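You operate a simulated robot arm through the tools that you are given. There is no shell and no other tool.

Carry out the task below with a simulated robot arm. There is one attempt and no reset: what you move stays moved.

TASK
Set the heat press up for the star sheet and the grey pouch.
Fine: switch it on, set the heat and time printed on that sheet, slide the drawer out and lay the pouch in the white outline; do not start it.

It is judged by the outcome, as a careful person would: the job done as asked, and still so three seconds after it is handed in. It fails if anything else is knocked over, pushed out of place, dropped, spilled or broken. Flat cloth is picked up by pressing the open fingertips on it (5 to 10 N) and closing them slowly along it; thin cloth reads only 2 to 8 mm in the jaws.

THE ROBOT
A 6-joint arm with a two-finger gripper, fixed in place. Base frame: the origin is on the floor under the middle of its stand, x ahead of it, y to its left, z up. Readings come in m, degrees, newtons and seconds.
It reaches about 0.94 m from its shoulder. Its first joint turns from -166.0 to 166.0 degrees. Payload 2.54 kg.
Tool frame: the origin (TCP) lies between the finger pads and is the grasp point; the fingertips stand 0.03 m ahead of it; z points along the fingers, y is the line along which they close. The gripper opens to 0.116 m; its body begins 0.095 m behind the TCP.
Orientation is that of the tool frame in the base frame, as a unit quaternion [w, x, y, z]. With the fingers straight down and closing along the base's y, the tool's x points along the base's -x, its y along +y and its z along -z.

THE INTERFACE
- The arm moves only by the tool nudge_tool. Its argument "motion" is a list of rows, each an object (a shift or turn left out is 0, a gripper value left out holds the last) with "travel": the shift along the base's x, y, z in m, a list of three; "rot": the turn, a rotation vector about the base's x, y, z in degrees, a list of three. In form: [{"travel": [x, y, z], "rot": [ax, ay, az]}, ...]. A call has 1 to 20 rows; each row is the pose to reach, as a shift and turn from the pose commanded when the call began. "jaw" is the gripper command, from -1 (shut) to 1 (fully open), values between in proportion, set as the call begins (left out, the last holds). A row lasts 0.2 s, in which the tool goes at most 0.05 m and 8.6 degrees; a call with a longer step from one row to the next is refused whole, and so is a gripper value outside its range. Where a pose cannot be reached the arm comes as near as it can. A force on the tool above 40 N (or 10 N above the force at the start of the call, whichever is more), or a blocked arm, ends the call early, and 0.2 s more pass. Each finger travels about 0.072 m/s and halts on what it meets, pressing with about 27 N; the grip force reading is that of the motor and also rises with nothing between the fingers. The clock runs only during rows and for 0.2 s after the last one: add rows that repeat a pose to give the fingers time. The reply holds the time, the measured pose of the TCP, the force on the tool along the base axes, the opening and the grip force, in the units named above and with some noise, with the torque about the TCP (base axes, N m) and any sound that the robot's microphone picked up.
- Cameras (640 x 400 px; columns grow to the right, rows downward): "scene" is fixed at [0.0512, 0.4993, 1.6717]; the picture's right is [-0.67, -0.74, 0.00], its down [-0.40, 0.36, -0.84] and it looks along [0.63, -0.57, -0.54] (base axes); focal length 344 px, centre (320, 200). "wrist" rides on the gripper at [0.069, -0.015, -0.122] in the tool frame; the picture's right is [0.21, 0.98, 0.00], its down [-0.83, 0.18, -0.53] and it looks along [-0.52, 0.11, 0.85] (tool axes); focal length 251 px, centre (320, 200). There is no depth. A picture from a camera that has moved, and an enlarged one, comes with that camera's place and axes in the base frame and with its lens.
- get_image(camera): a new picture of that camera. The clock stands still meanwhile.
- zoom(camera, box): a new picture of the part [left, top, right, bottom] of that camera's present view, enlarged. The clock stands still meanwhile.
- hand_in(): hands the job in; it is judged then, once.

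Places have to be worked out from the pictures, the camera data and where the tool is seen. Open the gripper and draw the arm clear of the work before you hand the job in, unless the task says otherwise.

The tools are called after ">>>" as name(argument=value, ...) on one line, values as JSON. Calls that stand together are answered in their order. nudge_tool: Moves the arm, as the interface text tells. Its arguments: {"type":"object","properties":{"motion":{"type":"array"},"jaw":{"type":"number"}},"required":["motion"]} The other tools are called the same way: get_image (camera) takes a picture; zoom (camera, box) takes an enlarged picture of a part of a camera's view; hand_in () hands the job in.

At the start:

```text
t: 0.0
tool_pos: [0.3183, 0.2054, 1.4437]
tcp_rot: [0.0, 0.0, 1.0, 0.0]
contact_force: [-0.9, -0.3, 0.7]
ft_torque: [-0.05, 0.0, -0.01]
width: 0.1161
finger_force: 0.1
```

scene: 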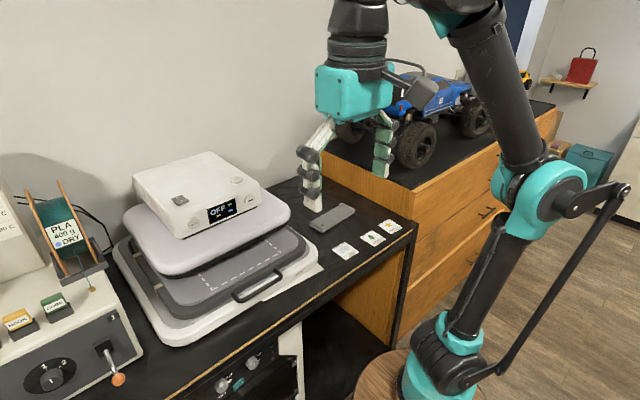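
wrist: 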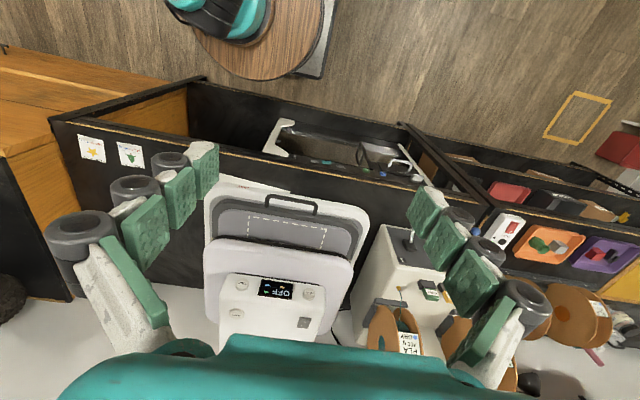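

I begin by looking closely at the press, its control panel and the sheets on the bench.

>>> zoom(camera="scene", box=[300, 180, 440, 270])

>>> zoom(camera="scene", box=[120, 140, 280, 240])

>>> zoom(camera="scene", box=[100, 140, 340, 360])

>>> zoom(camera="wrist", box=[60, 110, 380, 350])

```text
4.44 times, centred on (370, 225) of scene
camera zoom: at [0.0512, 0.4993, 1.6717], right [-0.67, -0.74, 0.0], down [-0.4, 0.36, -0.84], along [0.63, -0.57, -0.54], focal length 1527 px, centre (98, 89)
```

zoom: 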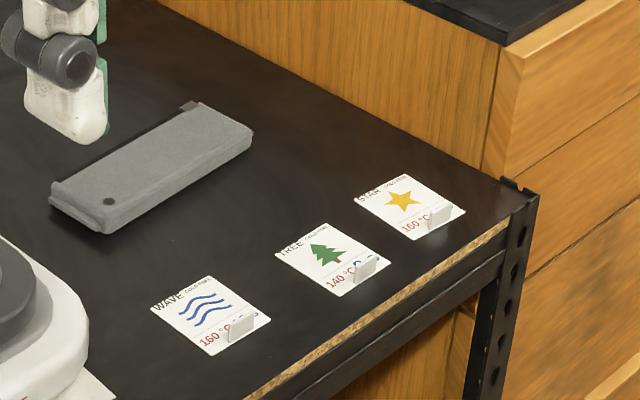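

```text
4.00 times, centred on (200, 190) of scene
camera zoom: at [0.0512, 0.4993, 1.6717], right [-0.67, -0.74, 0.0], down [-0.4, 0.36, -0.84], along [0.63, -0.57, -0.54], focal length 1374 px, centre (800, 240)
```

zoom: 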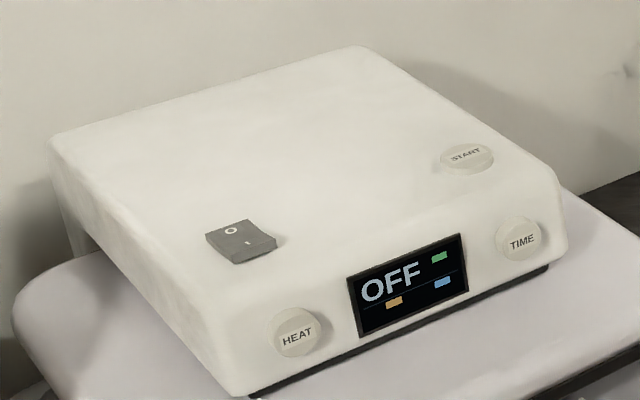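

```text
1.82 times, centred on (220, 250) of scene
camera zoom: at [0.0512, 0.4993, 1.6717], right [-0.67, -0.74, 0.0], down [-0.4, 0.36, -0.84], along [0.63, -0.57, -0.54], focal length 625 px, centre (502, 109)
```

zoom: 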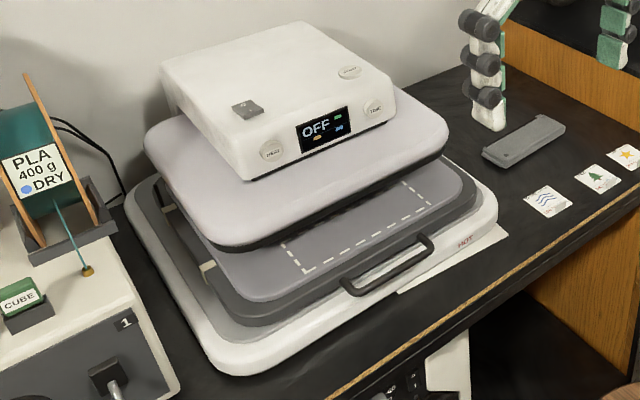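

```text
1.67 times, centred on (220, 230) of wrist
camera zoom: at [0.2501, 0.1898, 1.5667], right [-0.21, 0.98, 0.0], down [0.83, 0.18, 0.53], along [0.52, 0.11, -0.85], focal length 419 px, centre (487, 150)
```

zoom: 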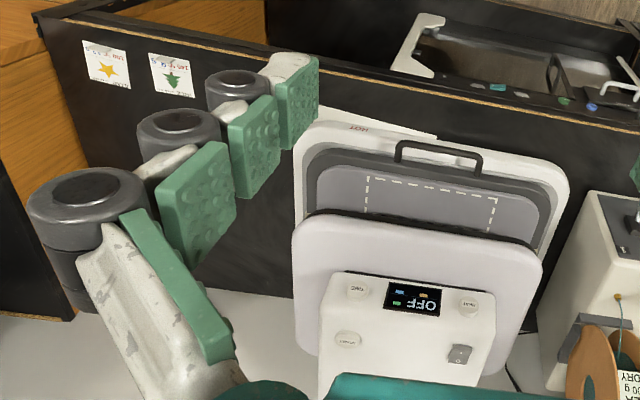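

The star sheet stands at about (0.58, -0.30, 0.98), and a small tab hides part of its print. I will carry the wrist camera over to read it, staying high.

>>> nudge_tool(motion=[{"travel": [0.007, -0.04, -0.008]}, {"travel": [0.014, -0.08, -0.016]}, {"travel": [0.02, -0.12, -0.024]}, {"travel": [0.027, -0.16, -0.032]}, {"travel": [0.033, -0.2, -0.04]}, {"travel": [0.04, -0.24, -0.05]}, {"travel": [0.047, -0.28, -0.06]}, {"travel": [0.053, -0.32, -0.07]}, {"travel": [0.06, -0.36, -0.08]}, {"travel": [0.066, -0.4, -0.09]}, {"travel": [0.073, -0.44, -0.1]}, {"travel": [0.08, -0.48, -0.11]}, {"travel": [0.085, -0.51, -0.13]}, {"travel": [0.09, -0.53, -0.15]}, {"travel": [0.09, -0.53, -0.15]}], jaw=1)

>>> get_image(camera="wrist")

>>> get_image(camera="scene")

```text
t: 3.2
tool_pos: [0.4105, -0.3269, 1.2927]
tcp_rot: [-0.001, 0.0, 1.0, 0.0]
contact_force: [-0.2, 0.0, 0.9]
ft_torque: [0.01, -0.02, 0.0]
width: 0.116
finger_force: 0.1
```

```text
taken
camera wrist: at [0.3421, -0.3418, 1.4157], right [-0.21, 0.98, 0.0], down [0.83, 0.18, 0.53], along [0.52, 0.11, -0.85], focal length 251 px, centre (320, 200)
```

wrist: 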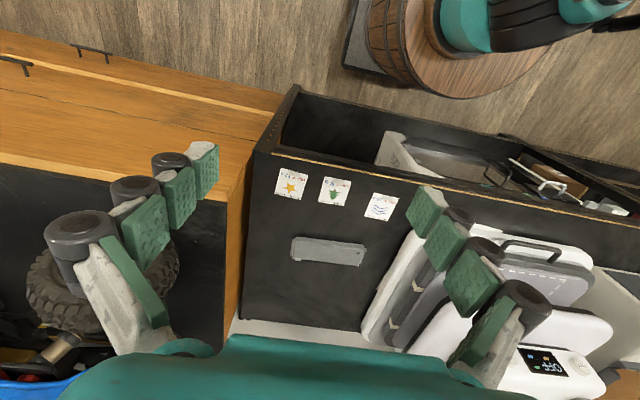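

```text
taken
```

scene: 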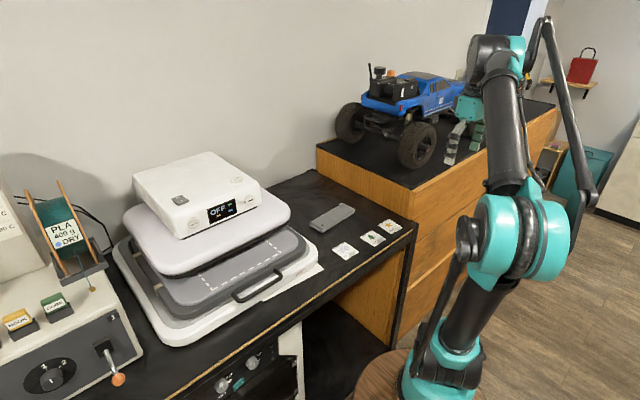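

The bench top now triangulates to about z = 0.93, with the star sheet near (0.615, -0.352). I zoom in on the sheets.

>>> zoom(camera="wrist", box=[265, 160, 345, 210])

>>> zoom(camera="wrist", box=[240, 150, 440, 290])

>>> zoom(camera="scene", box=[300, 190, 420, 265])

```text
8.00 times, centred on (305, 185) of wrist
camera zoom: at [0.3421, -0.3418, 1.4157], right [-0.21, 0.98, 0.0], down [0.83, 0.18, 0.53], along [0.52, 0.11, -0.85], focal length 2012 px, centre (440, 320)
```

zoom: 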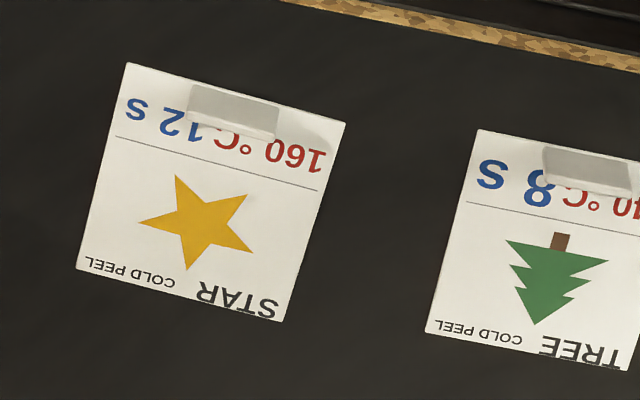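

```text
2.86 times, centred on (340, 220) of wrist
camera zoom: at [0.3421, -0.3418, 1.4157], right [-0.21, 0.98, 0.0], down [0.83, 0.18, 0.53], along [0.52, 0.11, -0.85], focal length 718 px, centre (263, 143)
```

zoom: 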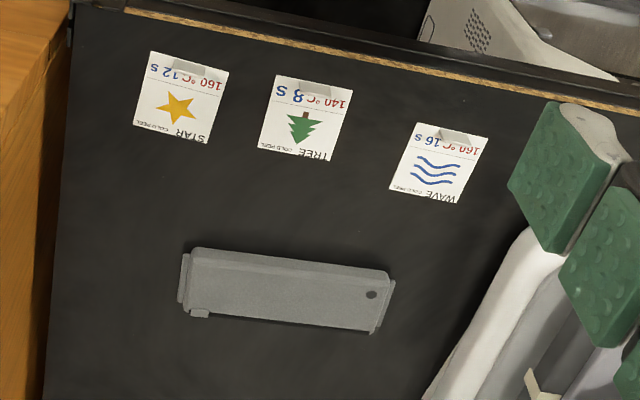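

```text
5.33 times, centred on (360, 228) of scene
camera zoom: at [0.0512, 0.4993, 1.6717], right [-0.67, -0.74, 0.0], down [-0.4, 0.36, -0.84], along [0.63, -0.57, -0.54], focal length 1832 px, centre (107, 53)
```

zoom: 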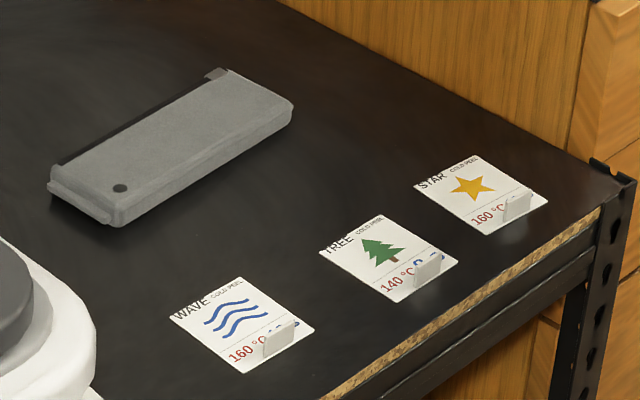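

The star sheet reads 160 °C, 12 S, and the pouch lies closed behind the sheets. My first triangulation puts the rocker at (0.82, 0.27, 1.21), HEAT at (0.757, 0.27, 1.174), TIME at (0.76, 0.11, 1.17) and START at (0.826, 0.11, 1.205). I go back high in front of the press to see the panel close up.

>>> nudge_tool(motion=[{"travel": [0, 0.03, 0.02]}, {"travel": [0, 0.07, 0.04]}, {"travel": [0, 0.11, 0.06]}, {"travel": [0, 0.15, 0.08]}, {"travel": [0, 0.19, 0.09]}, {"travel": [0, 0.23, 0.09]}, {"travel": [0, 0.27, 0.09]}, {"travel": [0, 0.31, 0.09]}, {"travel": [0, 0.35, 0.09]}, {"travel": [0.01, 0.39, 0.09]}, {"travel": [0.02, 0.43, 0.09]}, {"travel": [0.03, 0.47, 0.09]}, {"travel": [0.04, 0.5, 0.09]}, {"travel": [0.04, 0.51, 0.09]}, {"travel": [0.04, 0.51, 0.09]}])

>>> get_image(camera="wrist")

>>> get_image(camera="scene")

```text
t: 6.4
tool_pos: [0.4491, 0.187, 1.3848]
tcp_rot: [0.0, 0.0, 1.0, 0.0]
contact_force: [0.5, 0.0, 0.1]
ft_torque: [0.0, 0.01, -0.03]
width: 0.1159
finger_force: 0.0
```

```text
taken
camera wrist: at [0.3798, 0.1716, 1.5078], right [-0.21, 0.98, 0.0], down [0.83, 0.18, 0.53], along [0.52, 0.11, -0.85], focal length 251 px, centre (320, 200)
```

wrist: 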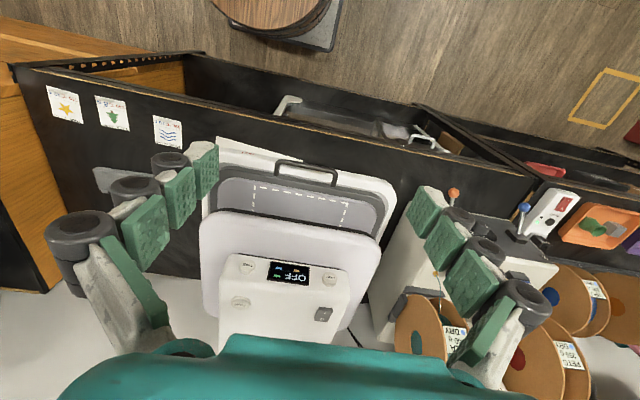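

```text
taken
```

scene: 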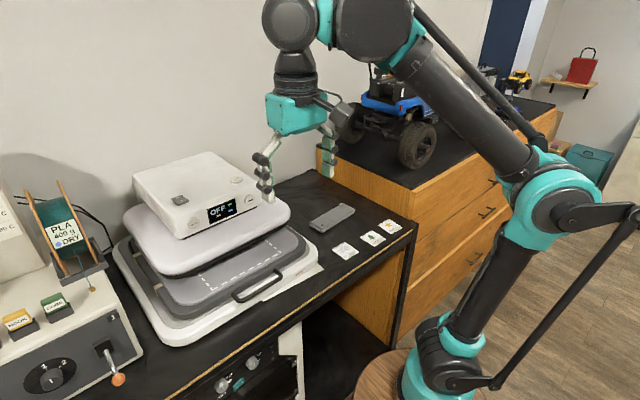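

The view shows the panel between the fingers. I zoom on it for the rocker and the button shapes.

>>> zoom(camera="wrist", box=[190, 230, 390, 355])

>>> zoom(camera="wrist", box=[200, 130, 400, 255])

>>> zoom(camera="scene", box=[160, 180, 260, 245])

```text
3.20 times, centred on (290, 292) of wrist
camera zoom: at [0.3798, 0.1716, 1.5078], right [-0.21, 0.98, 0.0], down [0.83, 0.18, 0.53], along [0.52, 0.11, -0.85], focal length 805 px, centre (416, -96)
```

zoom: 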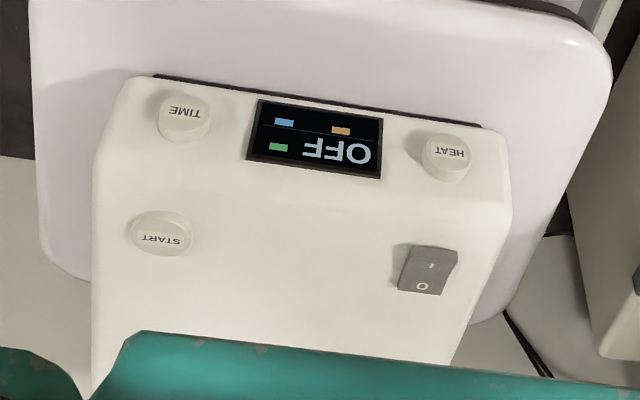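

```text
3.20 times, centred on (300, 192) of wrist
camera zoom: at [0.3798, 0.1716, 1.5078], right [-0.21, 0.98, 0.0], down [0.83, 0.18, 0.53], along [0.52, 0.11, -0.85], focal length 805 px, centre (384, 224)
```

zoom: 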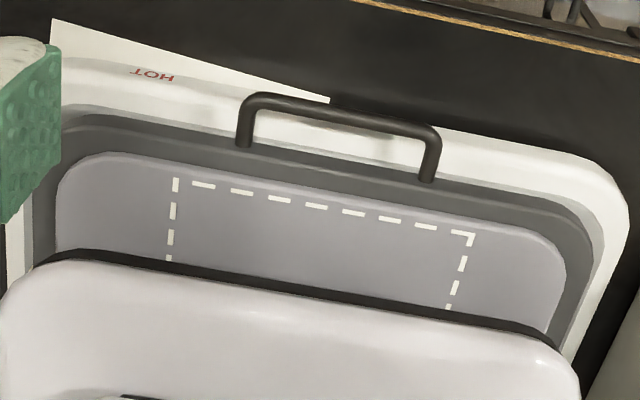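

```text
6.15 times, centred on (210, 212) of scene
camera zoom: at [0.0512, 0.4993, 1.6717], right [-0.67, -0.74, 0.0], down [-0.4, 0.36, -0.84], along [0.63, -0.57, -0.54], focal length 2114 px, centre (997, 123)
```

zoom: 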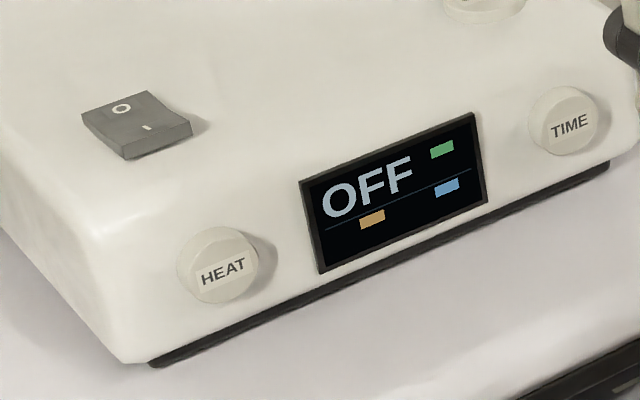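

The display reads OFF, the rocker's "I" end (front, about (0.803, 0.271, 1.216)) stands up, and HEAT and TIME are caps on a nearly vertical front face at x ≈ 0.76. I close the fingers and pitch the tool 45° forward while moving to stand off above and ahead of the rocker.

>>> nudge_tool(motion=[{"travel": [0.02, 0.01, 0.01], "rot": [0, -7.5, 0]}, {"travel": [0.04, 0.02, 0.02], "rot": [0, -15, 0]}, {"travel": [0.06, 0.03, 0.03], "rot": [0, -22.5, 0]}, {"travel": [0.08, 0.045, 0.03], "rot": [0, -30, 0]}, {"travel": [0.1, 0.06, 0.03], "rot": [0, -37.5, 0]}, {"travel": [0.12, 0.075, 0.03], "rot": [0, -45, 0]}, {"travel": [0.15, 0.084, 0.02], "rot": [0, -45, 0]}, {"travel": [0.18, 0.084, 0.02], "rot": [0, -45, 0]}, {"travel": [0.2, 0.084, 0.02], "rot": [0, -45, 0]}, {"travel": [0.2, 0.084, 0.02], "rot": [0, -45, 0]}], jaw=-1)

>>> get_image(camera="wrist")

>>> get_image(camera="scene")

```text
t: 8.6
tool_pos: [0.6484, 0.2678, 1.4021]
tcp_rot: [0.383, 0.0, 0.924, 0.001]
contact_force: [-0.8, 0.3, 0.8]
ft_torque: [-0.01, 0.0, 0.0]
width: 0.0
finger_force: 27.1
```

```text
taken
camera wrist: at [0.5137, 0.2524, 1.4414], right [-0.15, 0.98, -0.15], down [0.21, 0.18, 0.96], along [0.97, 0.11, -0.23], focal length 251 px, centre (320, 200)
```

wrist: 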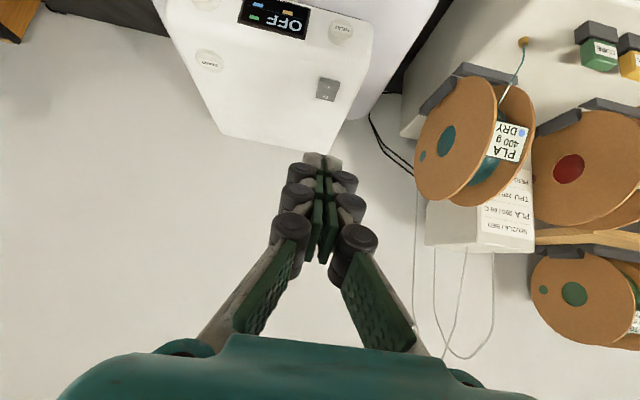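

```text
taken
```

scene: 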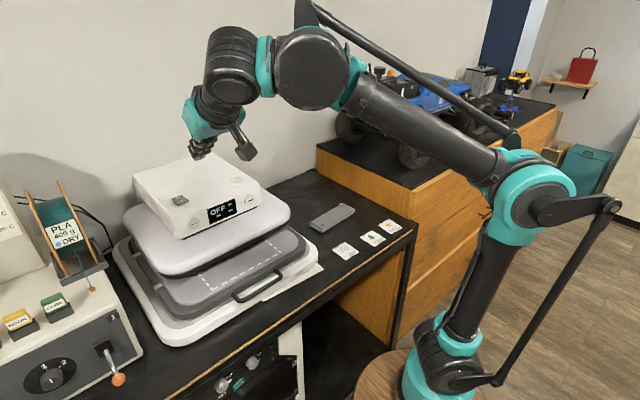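

The fingers are shut and pitched 45°; tips now at about (0.669, 0.268, 1.381). I bring the tips to about 4 cm above the rocker's front end and check alignment.

>>> nudge_tool(motion=[{"travel": [0.035, 0.001, -0.02]}, {"travel": [0.07, 0.002, -0.045]}, {"travel": [0.105, 0.003, -0.075]}, {"travel": [0.135, 0.003, -0.105]}, {"travel": [0.135, 0.003, -0.105]}])

>>> zoom(camera="wrist", box=[220, 80, 420, 205])

>>> zoom(camera="scene", box=[120, 130, 280, 230])

```text
t: 9.8
tool_pos: [0.78, 0.2687, 1.2993]
tcp_rot: [0.383, 0.0, 0.924, 0.001]
contact_force: [0.5, 0.3, -0.4]
ft_torque: [0.01, 0.02, 0.03]
width: 0.0001
finger_force: 27.1
```

```text
3.20 times, centred on (320, 142) of wrist
camera zoom: at [0.6474, 0.255, 1.3384], right [-0.15, 0.98, -0.15], down [0.21, 0.18, 0.96], along [0.97, 0.11, -0.23], focal length 805 px, centre (320, 384)
```

zoom: 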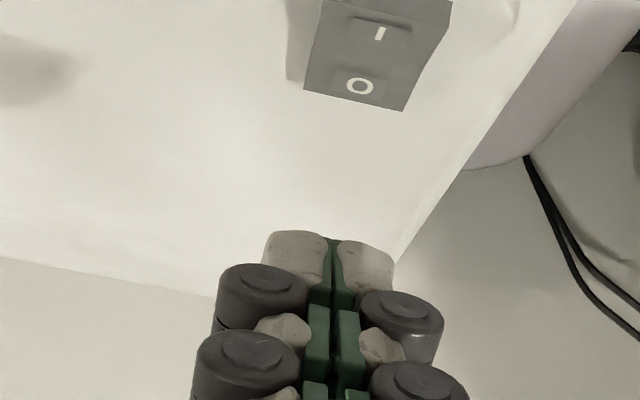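

```text
4.00 times, centred on (200, 180) of scene
camera zoom: at [0.0512, 0.4993, 1.6717], right [-0.67, -0.74, 0.0], down [-0.4, 0.36, -0.84], along [0.63, -0.57, -0.54], focal length 1374 px, centre (800, 280)
```

zoom: 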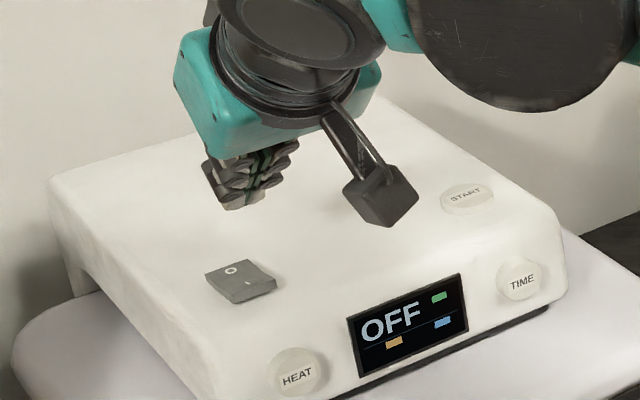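

The tips are straight over the rocker, about 5 cm above it. I shift 7 mm forward and go down on the "I" end in small steps, stopping soon after expected contact.

>>> nudge_tool(motion=[{"travel": [0.005, 0.003, -0.015]}, {"travel": [0.007, 0.003, -0.03]}, {"travel": [0.007, 0.003, -0.04]}, {"travel": [0.007, 0.003, -0.044]}, {"travel": [0.007, 0.003, -0.048]}, {"travel": [0.007, 0.003, -0.052]}, {"travel": [0.007, 0.003, -0.055]}, {"travel": [0.007, 0.003, -0.058]}])

>>> zoom(camera="scene", box=[120, 130, 280, 230])

```text
t: 11.6
tool_pos: [0.7898, 0.2743, 1.2413]
tcp_rot: [0.383, 0.0, 0.924, 0.0]
contact_force: [0.2, 0.0, 0.2]
ft_torque: [0.02, 0.0, 0.02]
width: 0.0059
finger_force: 28.6
```

```text
4.00 times, centred on (200, 180) of scene
camera zoom: at [0.0512, 0.4993, 1.6717], right [-0.67, -0.74, 0.0], down [-0.4, 0.36, -0.84], along [0.63, -0.57, -0.54], focal length 1374 px, centre (800, 280)
```

zoom: 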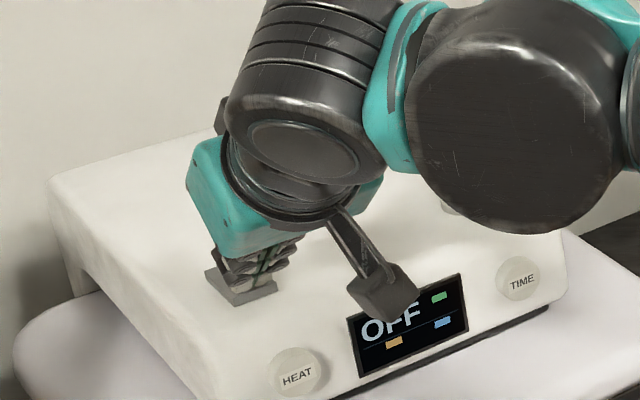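

The jaw reading has opened to 6 mm though no force shows yet; I look at the contact from the wrist camera.

>>> zoom(camera="wrist", box=[220, 80, 420, 205])

>>> zoom(camera="scene", box=[165, 180, 213, 210])

```text
3.20 times, centred on (320, 142) of wrist
camera zoom: at [0.6556, 0.2598, 1.2794], right [-0.15, 0.98, -0.15], down [0.21, 0.18, 0.96], along [0.97, 0.11, -0.23], focal length 805 px, centre (320, 384)
```

zoom: 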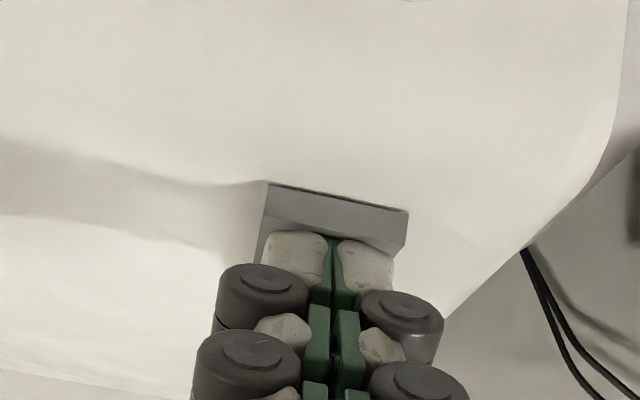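

```text
13.33 times, centred on (189, 195) of scene
camera zoom: at [0.0512, 0.4993, 1.6717], right [-0.67, -0.74, 0.0], down [-0.4, 0.36, -0.84], along [0.63, -0.57, -0.54], focal length 4580 px, centre (2067, 267)
```

zoom: 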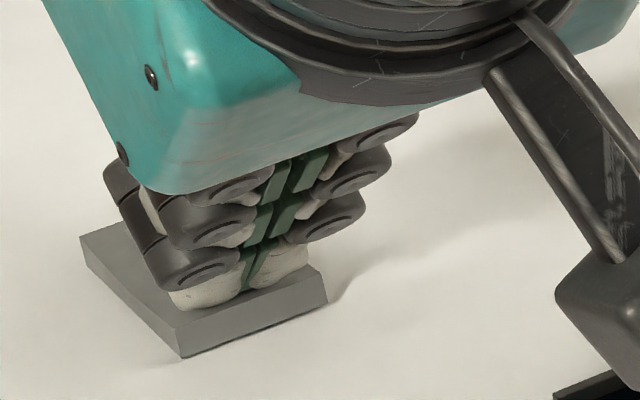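

The tips sit on or just over the raised front end of the rocker, square to it. I continue downward in 2–3 mm steps.

>>> nudge_tool(motion=[{"travel": [0, 0, -0.002]}, {"travel": [0, 0, -0.004]}, {"travel": [0, 0, -0.006]}, {"travel": [0, 0, -0.008]}, {"travel": [0, 0, -0.01]}, {"travel": [0, 0, -0.012]}])

>>> zoom(camera="scene", box=[140, 160, 260, 235])

```text
t: 12.4
tool_pos: [0.7899, 0.2751, 1.2377]
tcp_rot: [0.386, -0.001, 0.923, 0.0]
contact_force: [-7.5, -1.3, 14.5]
ft_torque: [-0.09, -0.03, -0.01]
width: 0.0061
finger_force: 28.4
stopped in row 3: the force on the tool passed its limit at 46 N (the readings are from after the stop); the commanded pose is now the measured one
```

```text
5.33 times, centred on (200, 198) of scene
camera zoom: at [0.0512, 0.4993, 1.6717], right [-0.67, -0.74, 0.0], down [-0.4, 0.36, -0.84], along [0.63, -0.57, -0.54], focal length 1832 px, centre (960, 213)
```

zoom: 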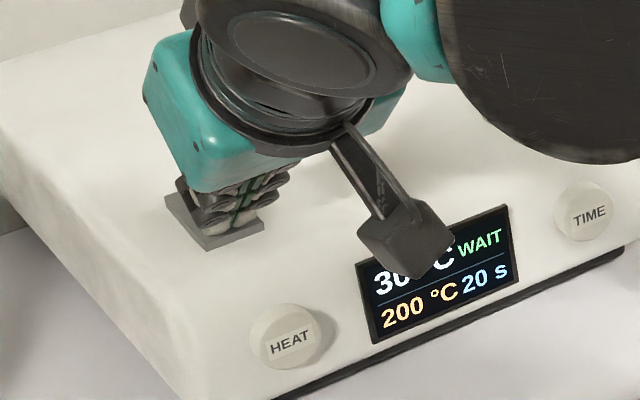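

The press is on: it shows 30 °C WAIT with a set-point of 200 °C and 20 s. I lift off the rocker and back away in front of the panel to look at HEAT and TIME.

>>> nudge_tool(motion=[{"travel": [0, 0, 0.02]}, {"travel": [0, 0, 0.05]}, {"travel": [-0.04, 0, 0.065]}, {"travel": [-0.08, 0, 0.065]}, {"travel": [-0.12, 0, 0.065]}, {"travel": [-0.16, 0, 0.04]}, {"travel": [-0.18, 0, 0.01]}, {"travel": [-0.18, 0, -0.02]}, {"travel": [-0.18, 0, -0.03]}, {"travel": [-0.18, 0, -0.03]}])

>>> get_image(camera="wrist")

>>> zoom(camera="scene", box=[120, 130, 280, 230])

```text
t: 14.6
tool_pos: [0.6106, 0.2771, 1.21]
tcp_rot: [0.385, -0.001, 0.923, 0.0]
contact_force: [-0.6, -0.7, 0.6]
ft_torque: [0.0, 0.02, 0.02]
width: 0.0002
finger_force: 28.6
```

```text
taken
camera wrist: at [0.4765, 0.2617, 1.247], right [-0.15, 0.98, -0.15], down [0.2, 0.18, 0.96], along [0.97, 0.12, -0.22], focal length 251 px, centre (320, 200)
```

wrist: 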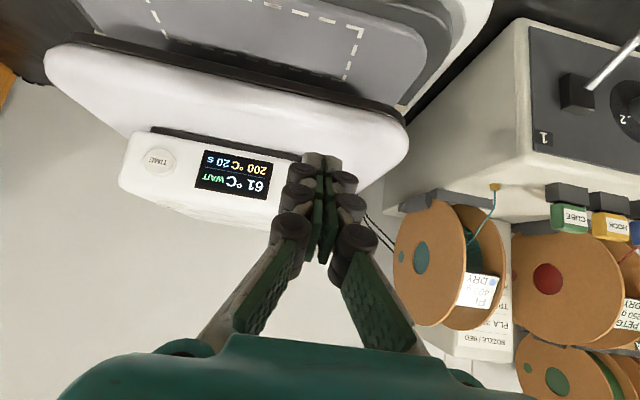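

```text
4.00 times, centred on (200, 180) of scene
camera zoom: at [0.0512, 0.4993, 1.6717], right [-0.67, -0.74, 0.0], down [-0.4, 0.36, -0.84], along [0.63, -0.57, -0.54], focal length 1374 px, centre (800, 280)
```

zoom: 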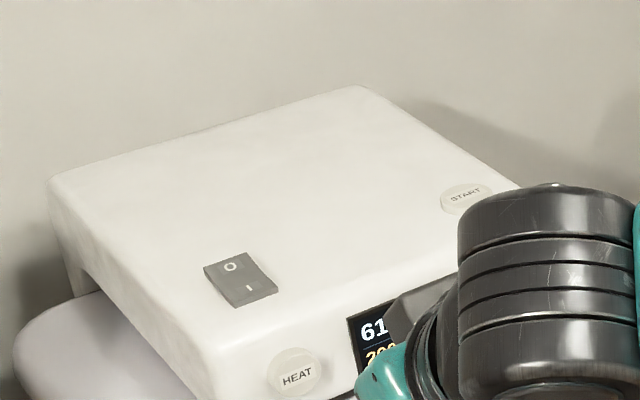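

The rocker's "I" side is down and the plate is warming. HEAT sits at about (0.757, 0.270, 1.174); I bring the fingertips to about 2 cm in front of it and check.

>>> nudge_tool(motion=[{"travel": [0.03, -0.003, -0.008]}, {"travel": [0.06, -0.006, -0.016]}, {"travel": [0.085, -0.007, -0.022]}, {"travel": [0.085, -0.007, -0.022]}])

>>> zoom(camera="scene", box=[160, 180, 260, 242])

>>> zoom(camera="wrist", box=[200, 60, 440, 210])

```text
t: 15.6
tool_pos: [0.6957, 0.2708, 1.186]
tcp_rot: [0.385, -0.001, 0.923, 0.001]
contact_force: [0.3, -0.3, -0.8]
ft_torque: [0.01, 0.0, 0.0]
width: 0.0001
finger_force: 28.9
```

```text
6.40 times, centred on (210, 211) of scene
camera zoom: at [0.0512, 0.4993, 1.6717], right [-0.67, -0.74, 0.0], down [-0.4, 0.36, -0.84], along [0.63, -0.57, -0.54], focal length 2199 px, centre (1024, 130)
```

zoom: 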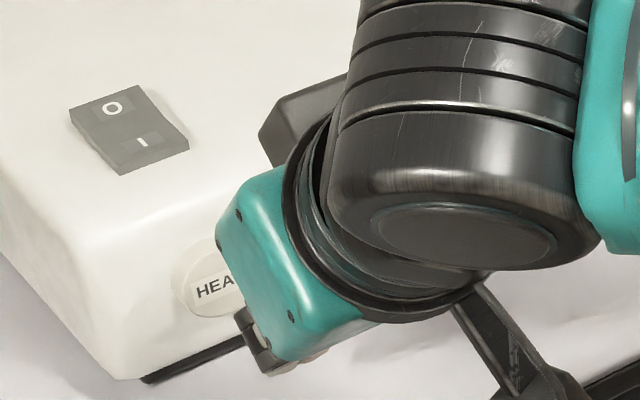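

```text
2.67 times, centred on (320, 135) of wrist
camera zoom: at [0.5611, 0.2557, 1.2234], right [-0.15, 0.98, -0.15], down [0.2, 0.18, 0.96], along [0.97, 0.12, -0.22], focal length 670 px, centre (320, 373)
```

zoom: 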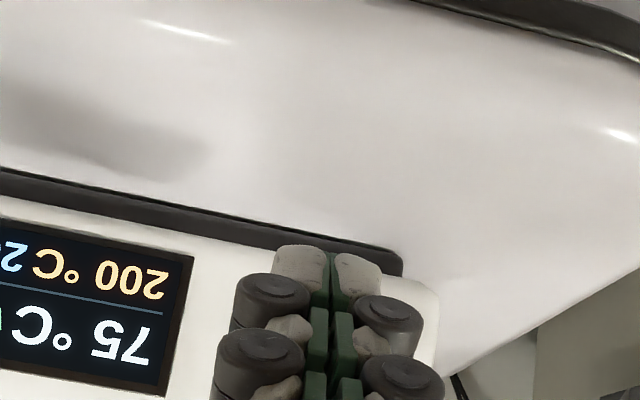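

The fingertips are lined up with HEAT in y and height (about 2–3 cm short of it). I press forward in 2 mm steps and rely on the force stop.

>>> nudge_tool(motion=[{"travel": [0.012, 0, 0.003]}, {"travel": [0.018, 0, 0.003]}, {"travel": [0.02, 0, 0.003]}, {"travel": [0.022, 0, 0.003]}, {"travel": [0.024, 0, 0.003]}, {"travel": [0.026, 0, 0.003]}, {"travel": [0.028, 0, 0.003]}, {"travel": [0.03, 0, 0.003]}])

>>> zoom(camera="wrist", box=[100, 60, 420, 260])

```text
t: 17.4
tool_pos: [0.7256, 0.2688, 1.1874]
tcp_rot: [0.385, -0.001, 0.923, 0.0]
contact_force: [-0.2, 0.1, -0.4]
ft_torque: [-0.01, -0.01, 0.01]
width: 0.0001
finger_force: 28.7
```

```text
2.00 times, centred on (260, 160) of wrist
camera zoom: at [0.5919, 0.2536, 1.2256], right [-0.15, 0.98, -0.15], down [0.2, 0.18, 0.96], along [0.97, 0.12, -0.22], focal length 503 px, centre (440, 280)
```

zoom: 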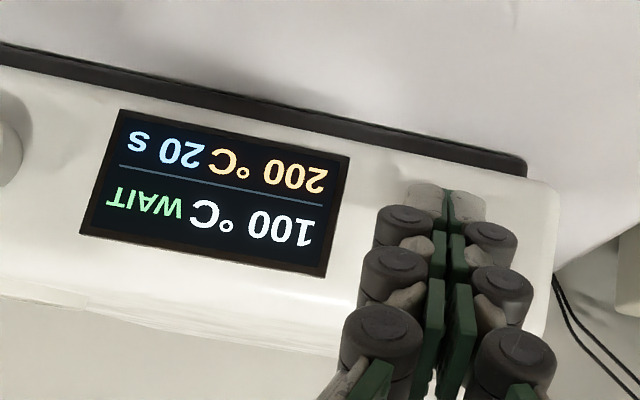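

No contact yet; the display (set-point 200 °C, 20 s) is readable from the wrist camera. I continue forward in 1.5 mm steps.

>>> nudge_tool(motion=[{"travel": [0.0015, 0, 0]}, {"travel": [0.003, 0, 0]}, {"travel": [0.0045, 0, 0]}, {"travel": [0.006, 0, 0]}, {"travel": [0.0075, 0, 0]}, {"travel": [0.009, 0, 0]}, {"travel": [0.0105, 0, 0]}, {"travel": [0.012, 0, 0]}])

>>> zoom(camera="wrist", box=[100, 60, 420, 260])

```text
t: 19.2
tool_pos: [0.7384, 0.2685, 1.1875]
tcp_rot: [0.384, -0.001, 0.923, 0.0]
contact_force: [-15.5, -0.9, -5.2]
ft_torque: [0.01, 0.27, -0.02]
width: 0.0062
finger_force: 29.3
heard: click
```

```text
2.00 times, centred on (260, 160) of wrist
camera zoom: at [0.6035, 0.254, 1.2258], right [-0.15, 0.98, -0.15], down [0.2, 0.18, 0.96], along [0.97, 0.12, -0.23], focal length 503 px, centre (440, 280)
```

zoom: 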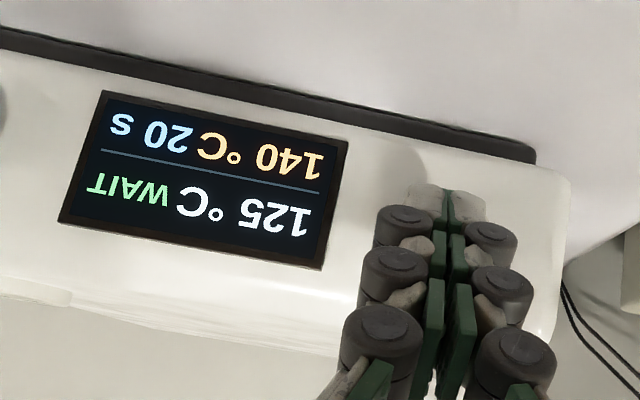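

One click: HEAT went from 200 to 140 °C. I release fully and press again the same distance.

>>> nudge_tool(motion=[{"travel": [-0.006, 0, 0]}, {"travel": [-0.012, 0, 0]}, {"travel": [-0.014, 0, 0]}, {"travel": [-0.014, 0, 0]}, {"travel": [-0.008, 0, 0]}, {"travel": [-0.005, 0, 0]}, {"travel": [-0.003, 0, 0]}, {"travel": [-0.0015, 0, 0]}, {"travel": [0, 0, 0]}])

>>> zoom(camera="wrist", box=[100, 60, 420, 260])

```text
t: 21.2
tool_pos: [0.7378, 0.2675, 1.187]
tcp_rot: [0.386, -0.001, 0.923, 0.0]
contact_force: [-12.0, 3.9, -2.0]
ft_torque: [0.06, 0.22, 0.09]
width: 0.0059
finger_force: 27.7
heard: click
```

```text
2.00 times, centred on (260, 160) of wrist
camera zoom: at [0.6029, 0.2531, 1.2254], right [-0.15, 0.98, -0.15], down [0.2, 0.18, 0.96], along [0.97, 0.12, -0.22], focal length 503 px, centre (440, 280)
```

zoom: 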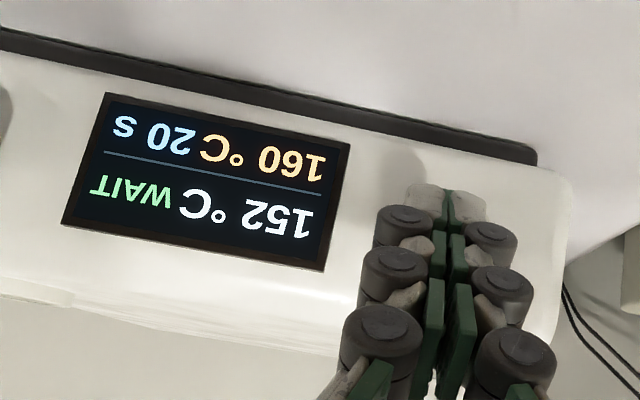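

HEAT now shows 160 °C. I back off, slide over to TIME at y ≈ 0.113, staying about 3 cm clear of the panel, and check.

>>> nudge_tool(motion=[{"travel": [-0.015, 0, 0]}, {"travel": [-0.038, 0, 0]}, {"travel": [-0.038, -0.04, 0]}, {"travel": [-0.038, -0.08, 0]}, {"travel": [-0.038, -0.12, 0]}, {"travel": [-0.038, -0.15, 0]}, {"travel": [-0.038, -0.155, 0]}, {"travel": [-0.038, -0.155, 0]}])

>>> get_image(camera="wrist")

>>> get_image(camera="scene")

```text
t: 23.0
tool_pos: [0.7003, 0.1131, 1.1877]
tcp_rot: [0.386, 0.0, 0.923, 0.0]
contact_force: [-0.6, -0.2, 0.2]
ft_torque: [0.0, -0.02, 0.01]
width: 0.0
finger_force: 29.2
```

```text
taken
camera wrist: at [0.5662, 0.0985, 1.2258], right [-0.15, 0.98, -0.15], down [0.2, 0.18, 0.96], along [0.97, 0.12, -0.22], focal length 251 px, centre (320, 200)
```

wrist: 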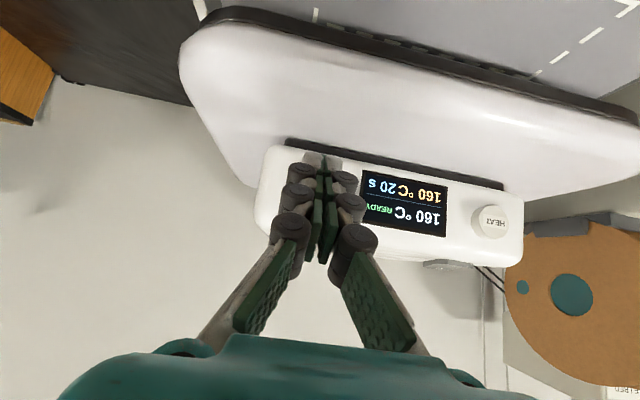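

```text
taken
```

scene: 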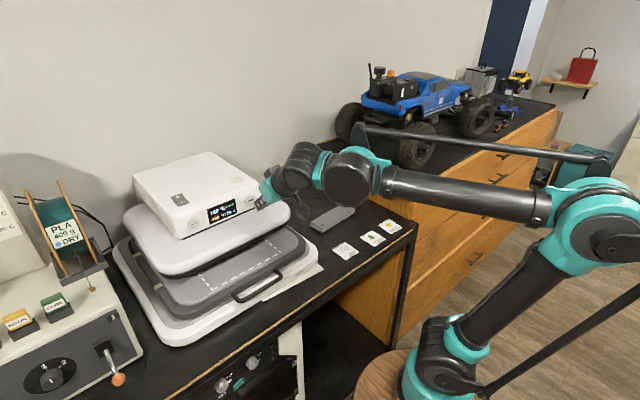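

The display now shows READY at 160 °C, time still 20 s. The tips are in front of TIME, so I press forward to the same depth that clicked HEAT.

>>> nudge_tool(motion=[{"travel": [0.012, 0, 0]}, {"travel": [0.022, 0, 0]}, {"travel": [0.028, 0, 0]}, {"travel": [0.031, 0, 0]}, {"travel": [0.0325, 0, 0]}, {"travel": [0.034, 0, 0]}, {"travel": [0.0355, 0, 0]}, {"travel": [0.037, 0, 0]}, {"travel": [0.038, 0, 0]}])

>>> zoom(camera="wrist", box=[250, 100, 530, 275])

>>> zoom(camera="scene", box=[160, 180, 280, 255])

```text
t: 25.0
tool_pos: [0.7372, 0.1135, 1.1873]
tcp_rot: [0.385, -0.001, 0.923, 0.0]
contact_force: [-12.2, -3.2, -1.0]
ft_torque: [-0.01, 0.13, -0.05]
width: 0.0059
finger_force: 28.6
heard: click
```

```text
2.29 times, centred on (390, 188) of wrist
camera zoom: at [0.6026, 0.0986, 1.2255], right [-0.15, 0.98, -0.15], down [0.2, 0.18, 0.96], along [0.97, 0.12, -0.22], focal length 575 px, centre (160, 229)
```

zoom: 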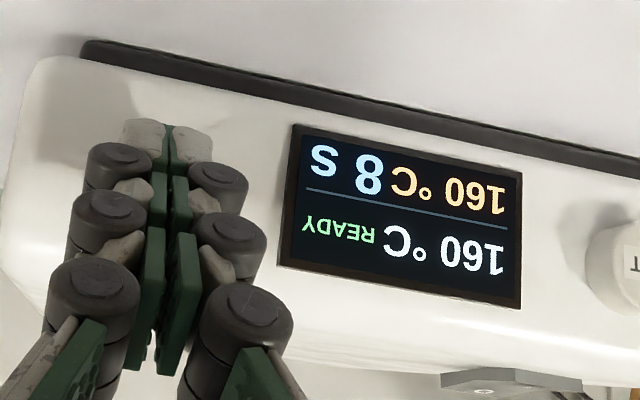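

```text
5.33 times, centred on (220, 218) of scene
camera zoom: at [0.0512, 0.4993, 1.6717], right [-0.67, -0.74, 0.0], down [-0.4, 0.36, -0.84], along [0.63, -0.57, -0.54], focal length 1832 px, centre (853, 107)
```

zoom: 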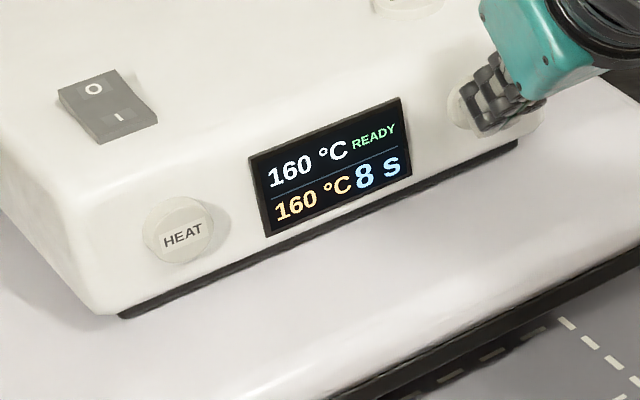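

TIME wrapped to 8 s on the first click. I release and press again, expecting 12 s.

>>> nudge_tool(motion=[{"travel": [-0.006, 0, 0]}, {"travel": [-0.012, 0, 0]}, {"travel": [-0.014, 0, 0]}, {"travel": [-0.014, 0, 0]}, {"travel": [-0.008, 0, 0]}, {"travel": [-0.005, 0, 0]}, {"travel": [-0.003, 0, 0]}, {"travel": [-0.0015, 0, 0]}, {"travel": [0, 0, 0]}])

>>> zoom(camera="scene", box=[160, 180, 280, 255])

```text
t: 27.0
tool_pos: [0.7374, 0.1139, 1.1881]
tcp_rot: [0.385, -0.001, 0.923, 0.001]
contact_force: [-13.6, 2.4, 1.2]
ft_torque: [0.03, 0.09, 0.05]
width: 0.0058
finger_force: 29.0
heard: click
```

```text
5.33 times, centred on (220, 218) of scene
camera zoom: at [0.0512, 0.4993, 1.6717], right [-0.67, -0.74, 0.0], down [-0.4, 0.36, -0.84], along [0.63, -0.57, -0.54], focal length 1832 px, centre (853, 107)
```

zoom: 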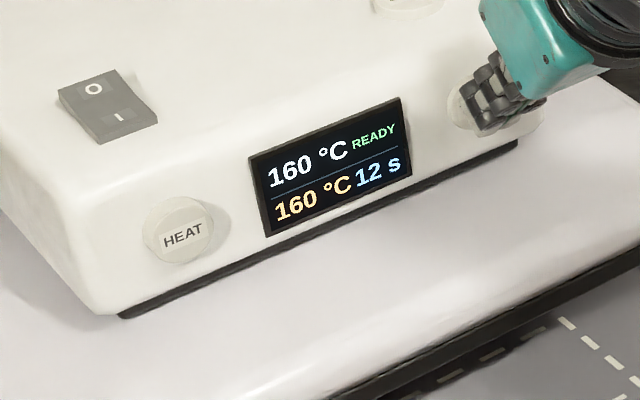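

The display shows 160 °C / 12 s, as on the star sheet, with READY. I retreat, turn the tool straight down again and open the jaw, to look at the drawer handle.

>>> nudge_tool(motion=[{"travel": [-0.02, 0, 0]}, {"travel": [-0.06, 0, 0.01]}, {"travel": [-0.1, 0, 0.03]}, {"travel": [-0.14, 0.01, 0.06], "rot": [0, 7.5, 0]}, {"travel": [-0.18, 0.02, 0.085], "rot": [0, 15, 0]}, {"travel": [-0.215, 0.03, 0.085], "rot": [0, 22.5, 0]}, {"travel": [-0.25, 0.05, 0.085], "rot": [0, 30, 0]}, {"travel": [-0.28, 0.06, 0.085], "rot": [0, 37.5, 0]}, {"travel": [-0.3, 0.075, 0.085], "rot": [0, 45, 0]}, {"travel": [-0.3, 0.075, 0.085], "rot": [0, 45, 0]}], jaw=1)

>>> get_image(camera="wrist")

>>> zoom(camera="scene", box=[180, 220, 340, 320])

```text
refused: row 4 steps farther than a row can; nothing moved
```

```text
taken
camera wrist: at [0.6026, 0.0985, 1.2259], right [-0.15, 0.98, -0.15], down [0.2, 0.18, 0.96], along [0.97, 0.12, -0.22], focal length 251 px, centre (320, 200)
```

wrist: 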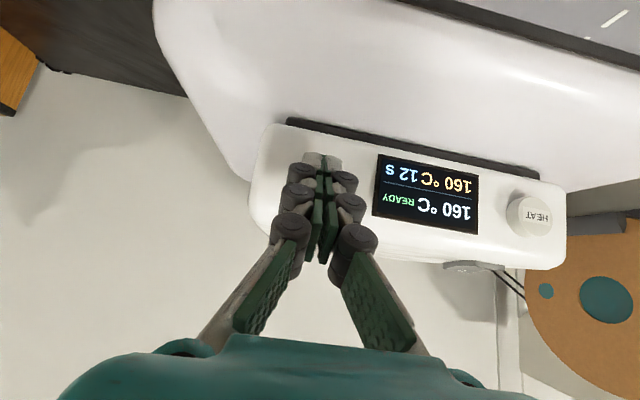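

```text
4.00 times, centred on (260, 270) of scene
camera zoom: at [0.0512, 0.4993, 1.6717], right [-0.67, -0.74, 0.0], down [-0.4, 0.36, -0.84], along [0.63, -0.57, -0.54], focal length 1374 px, centre (560, -80)
```

zoom: 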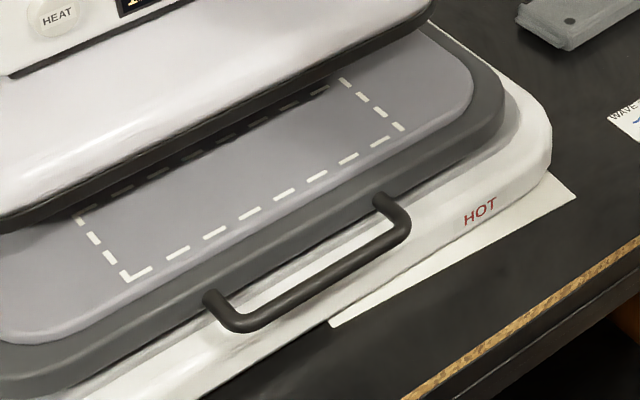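

The move was refused for one step being too long, and nothing moved. I repeat it with shorter steps.

>>> nudge_tool(motion=[{"travel": [-0.02, 0, 0]}, {"travel": [-0.06, 0, 0.01]}, {"travel": [-0.1, 0, 0.03]}, {"travel": [-0.135, 0.01, 0.055], "rot": [0, 7.5, 0]}, {"travel": [-0.17, 0.02, 0.08], "rot": [0, 15, 0]}, {"travel": [-0.205, 0.03, 0.085], "rot": [0, 22.5, 0]}, {"travel": [-0.24, 0.045, 0.085], "rot": [0, 30, 0]}, {"travel": [-0.27, 0.06, 0.085], "rot": [0, 37.5, 0]}, {"travel": [-0.3, 0.075, 0.085], "rot": [0, 45, 0]}, {"travel": [-0.3, 0.075, 0.085], "rot": [0, 45, 0]}], jaw=1)

>>> get_image(camera="wrist")

>>> get_image(camera="scene")

```text
t: 29.2
tool_pos: [0.4362, 0.1906, 1.274]
tcp_rot: [0.002, -0.001, 1.0, 0.001]
contact_force: [-0.5, 0.5, 0.2]
ft_torque: [0.0, -0.02, -0.01]
width: 0.1161
finger_force: 0.1
```

```text
taken
camera wrist: at [0.3676, 0.1759, 1.397], right [-0.22, 0.98, 0.0], down [0.82, 0.18, 0.54], along [0.52, 0.12, -0.84], focal length 251 px, centre (320, 200)
```

wrist: 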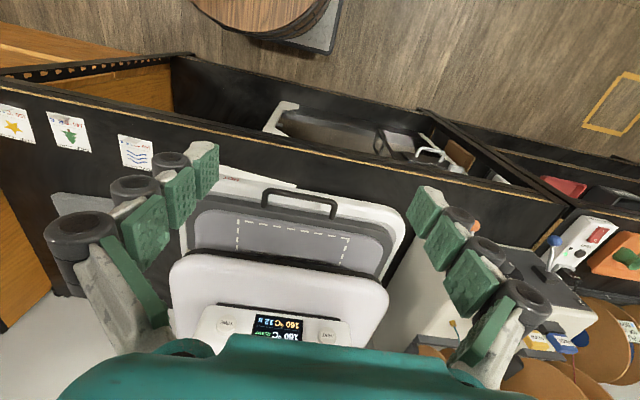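

```text
taken
```

scene: 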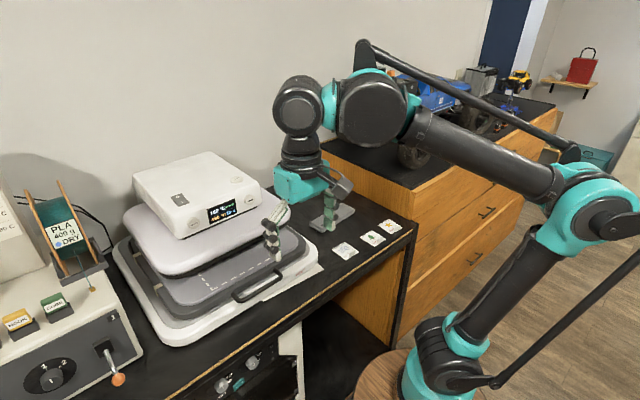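

Settings remain on the display. I zoom on the handle and tray from both cameras to place the bar.

>>> zoom(camera="wrist", box=[180, 160, 420, 310])

>>> zoom(camera="scene", box=[180, 220, 340, 320])

```text
2.67 times, centred on (300, 235) of wrist
camera zoom: at [0.3676, 0.1759, 1.397], right [-0.22, 0.98, 0.0], down [0.82, 0.18, 0.54], along [0.52, 0.12, -0.84], focal length 670 px, centre (373, 107)
```

zoom: 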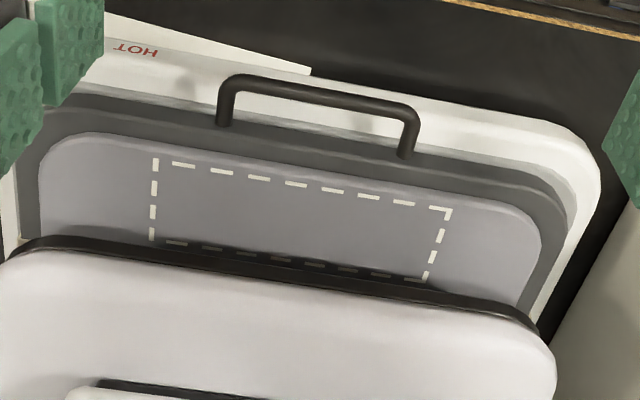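

```text
4.00 times, centred on (260, 270) of scene
camera zoom: at [0.0512, 0.4993, 1.6717], right [-0.67, -0.74, 0.0], down [-0.4, 0.36, -0.84], along [0.63, -0.57, -0.54], focal length 1374 px, centre (560, -80)
```

zoom: 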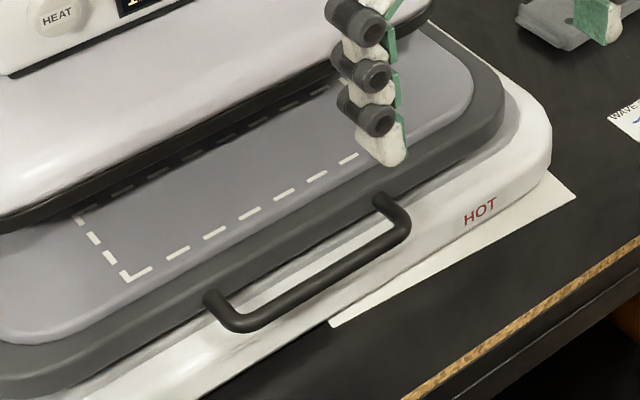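

The handle is a U-bar that sticks out toward me about 3 cm, at roughly x = 0.606, y = 0.138–0.258, z ≈ 1.012. I will grip it with the jaws closing across it, so I yaw the tool -90° first at this safe height, narrowing the jaw.

>>> nudge_tool(motion=[{"rot": [0, 0, -8.5]}, {"rot": [0, 0, -17]}, {"rot": [0, 0, -25.5]}, {"rot": [0, 0, -34]}, {"rot": [0, 0, -42.5]}, {"rot": [0, 0, -51]}, {"rot": [0, 0, -59.5]}, {"rot": [0, 0, -68]}, {"rot": [0, 0, -76.5]}, {"rot": [0, 0, -85]}, {"rot": [0, 0, -90]}, {"rot": [0, 0, -90]}], jaw=-0.3)

>>> get_image(camera="wrist")

>>> get_image(camera="scene")

```text
t: 31.8
tool_pos: [0.4379, 0.1869, 1.2734]
tcp_rot: [0.003, 0.707, 0.707, -0.001]
contact_force: [-0.2, 0.1, 0.8]
ft_torque: [-0.02, 0.01, 0.0]
width: 0.0406
finger_force: 0.0
```

```text
taken
camera wrist: at [0.4235, 0.2583, 1.3963], right [0.98, 0.21, 0.0], down [0.18, -0.82, 0.54], along [0.12, -0.53, -0.84], focal length 251 px, centre (320, 200)
```

wrist: 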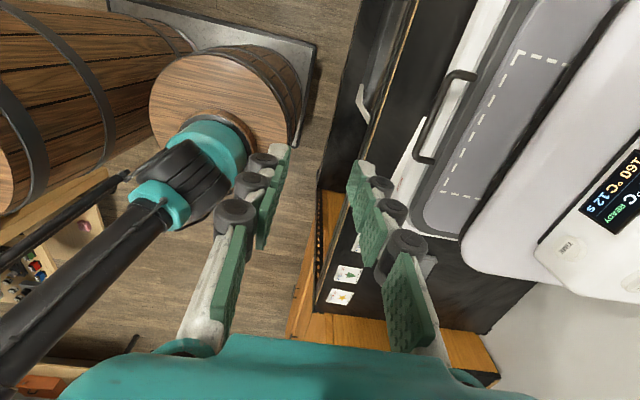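

```text
taken
```

scene: 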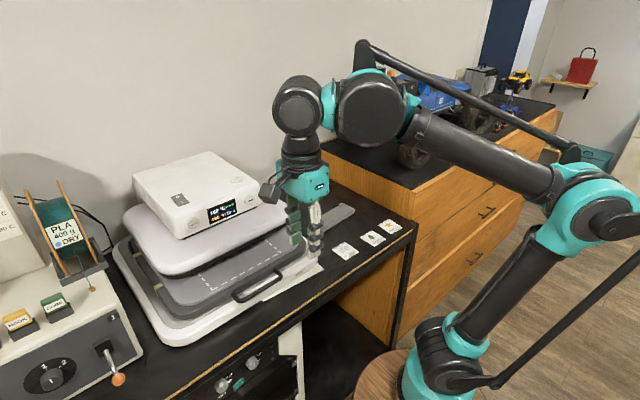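

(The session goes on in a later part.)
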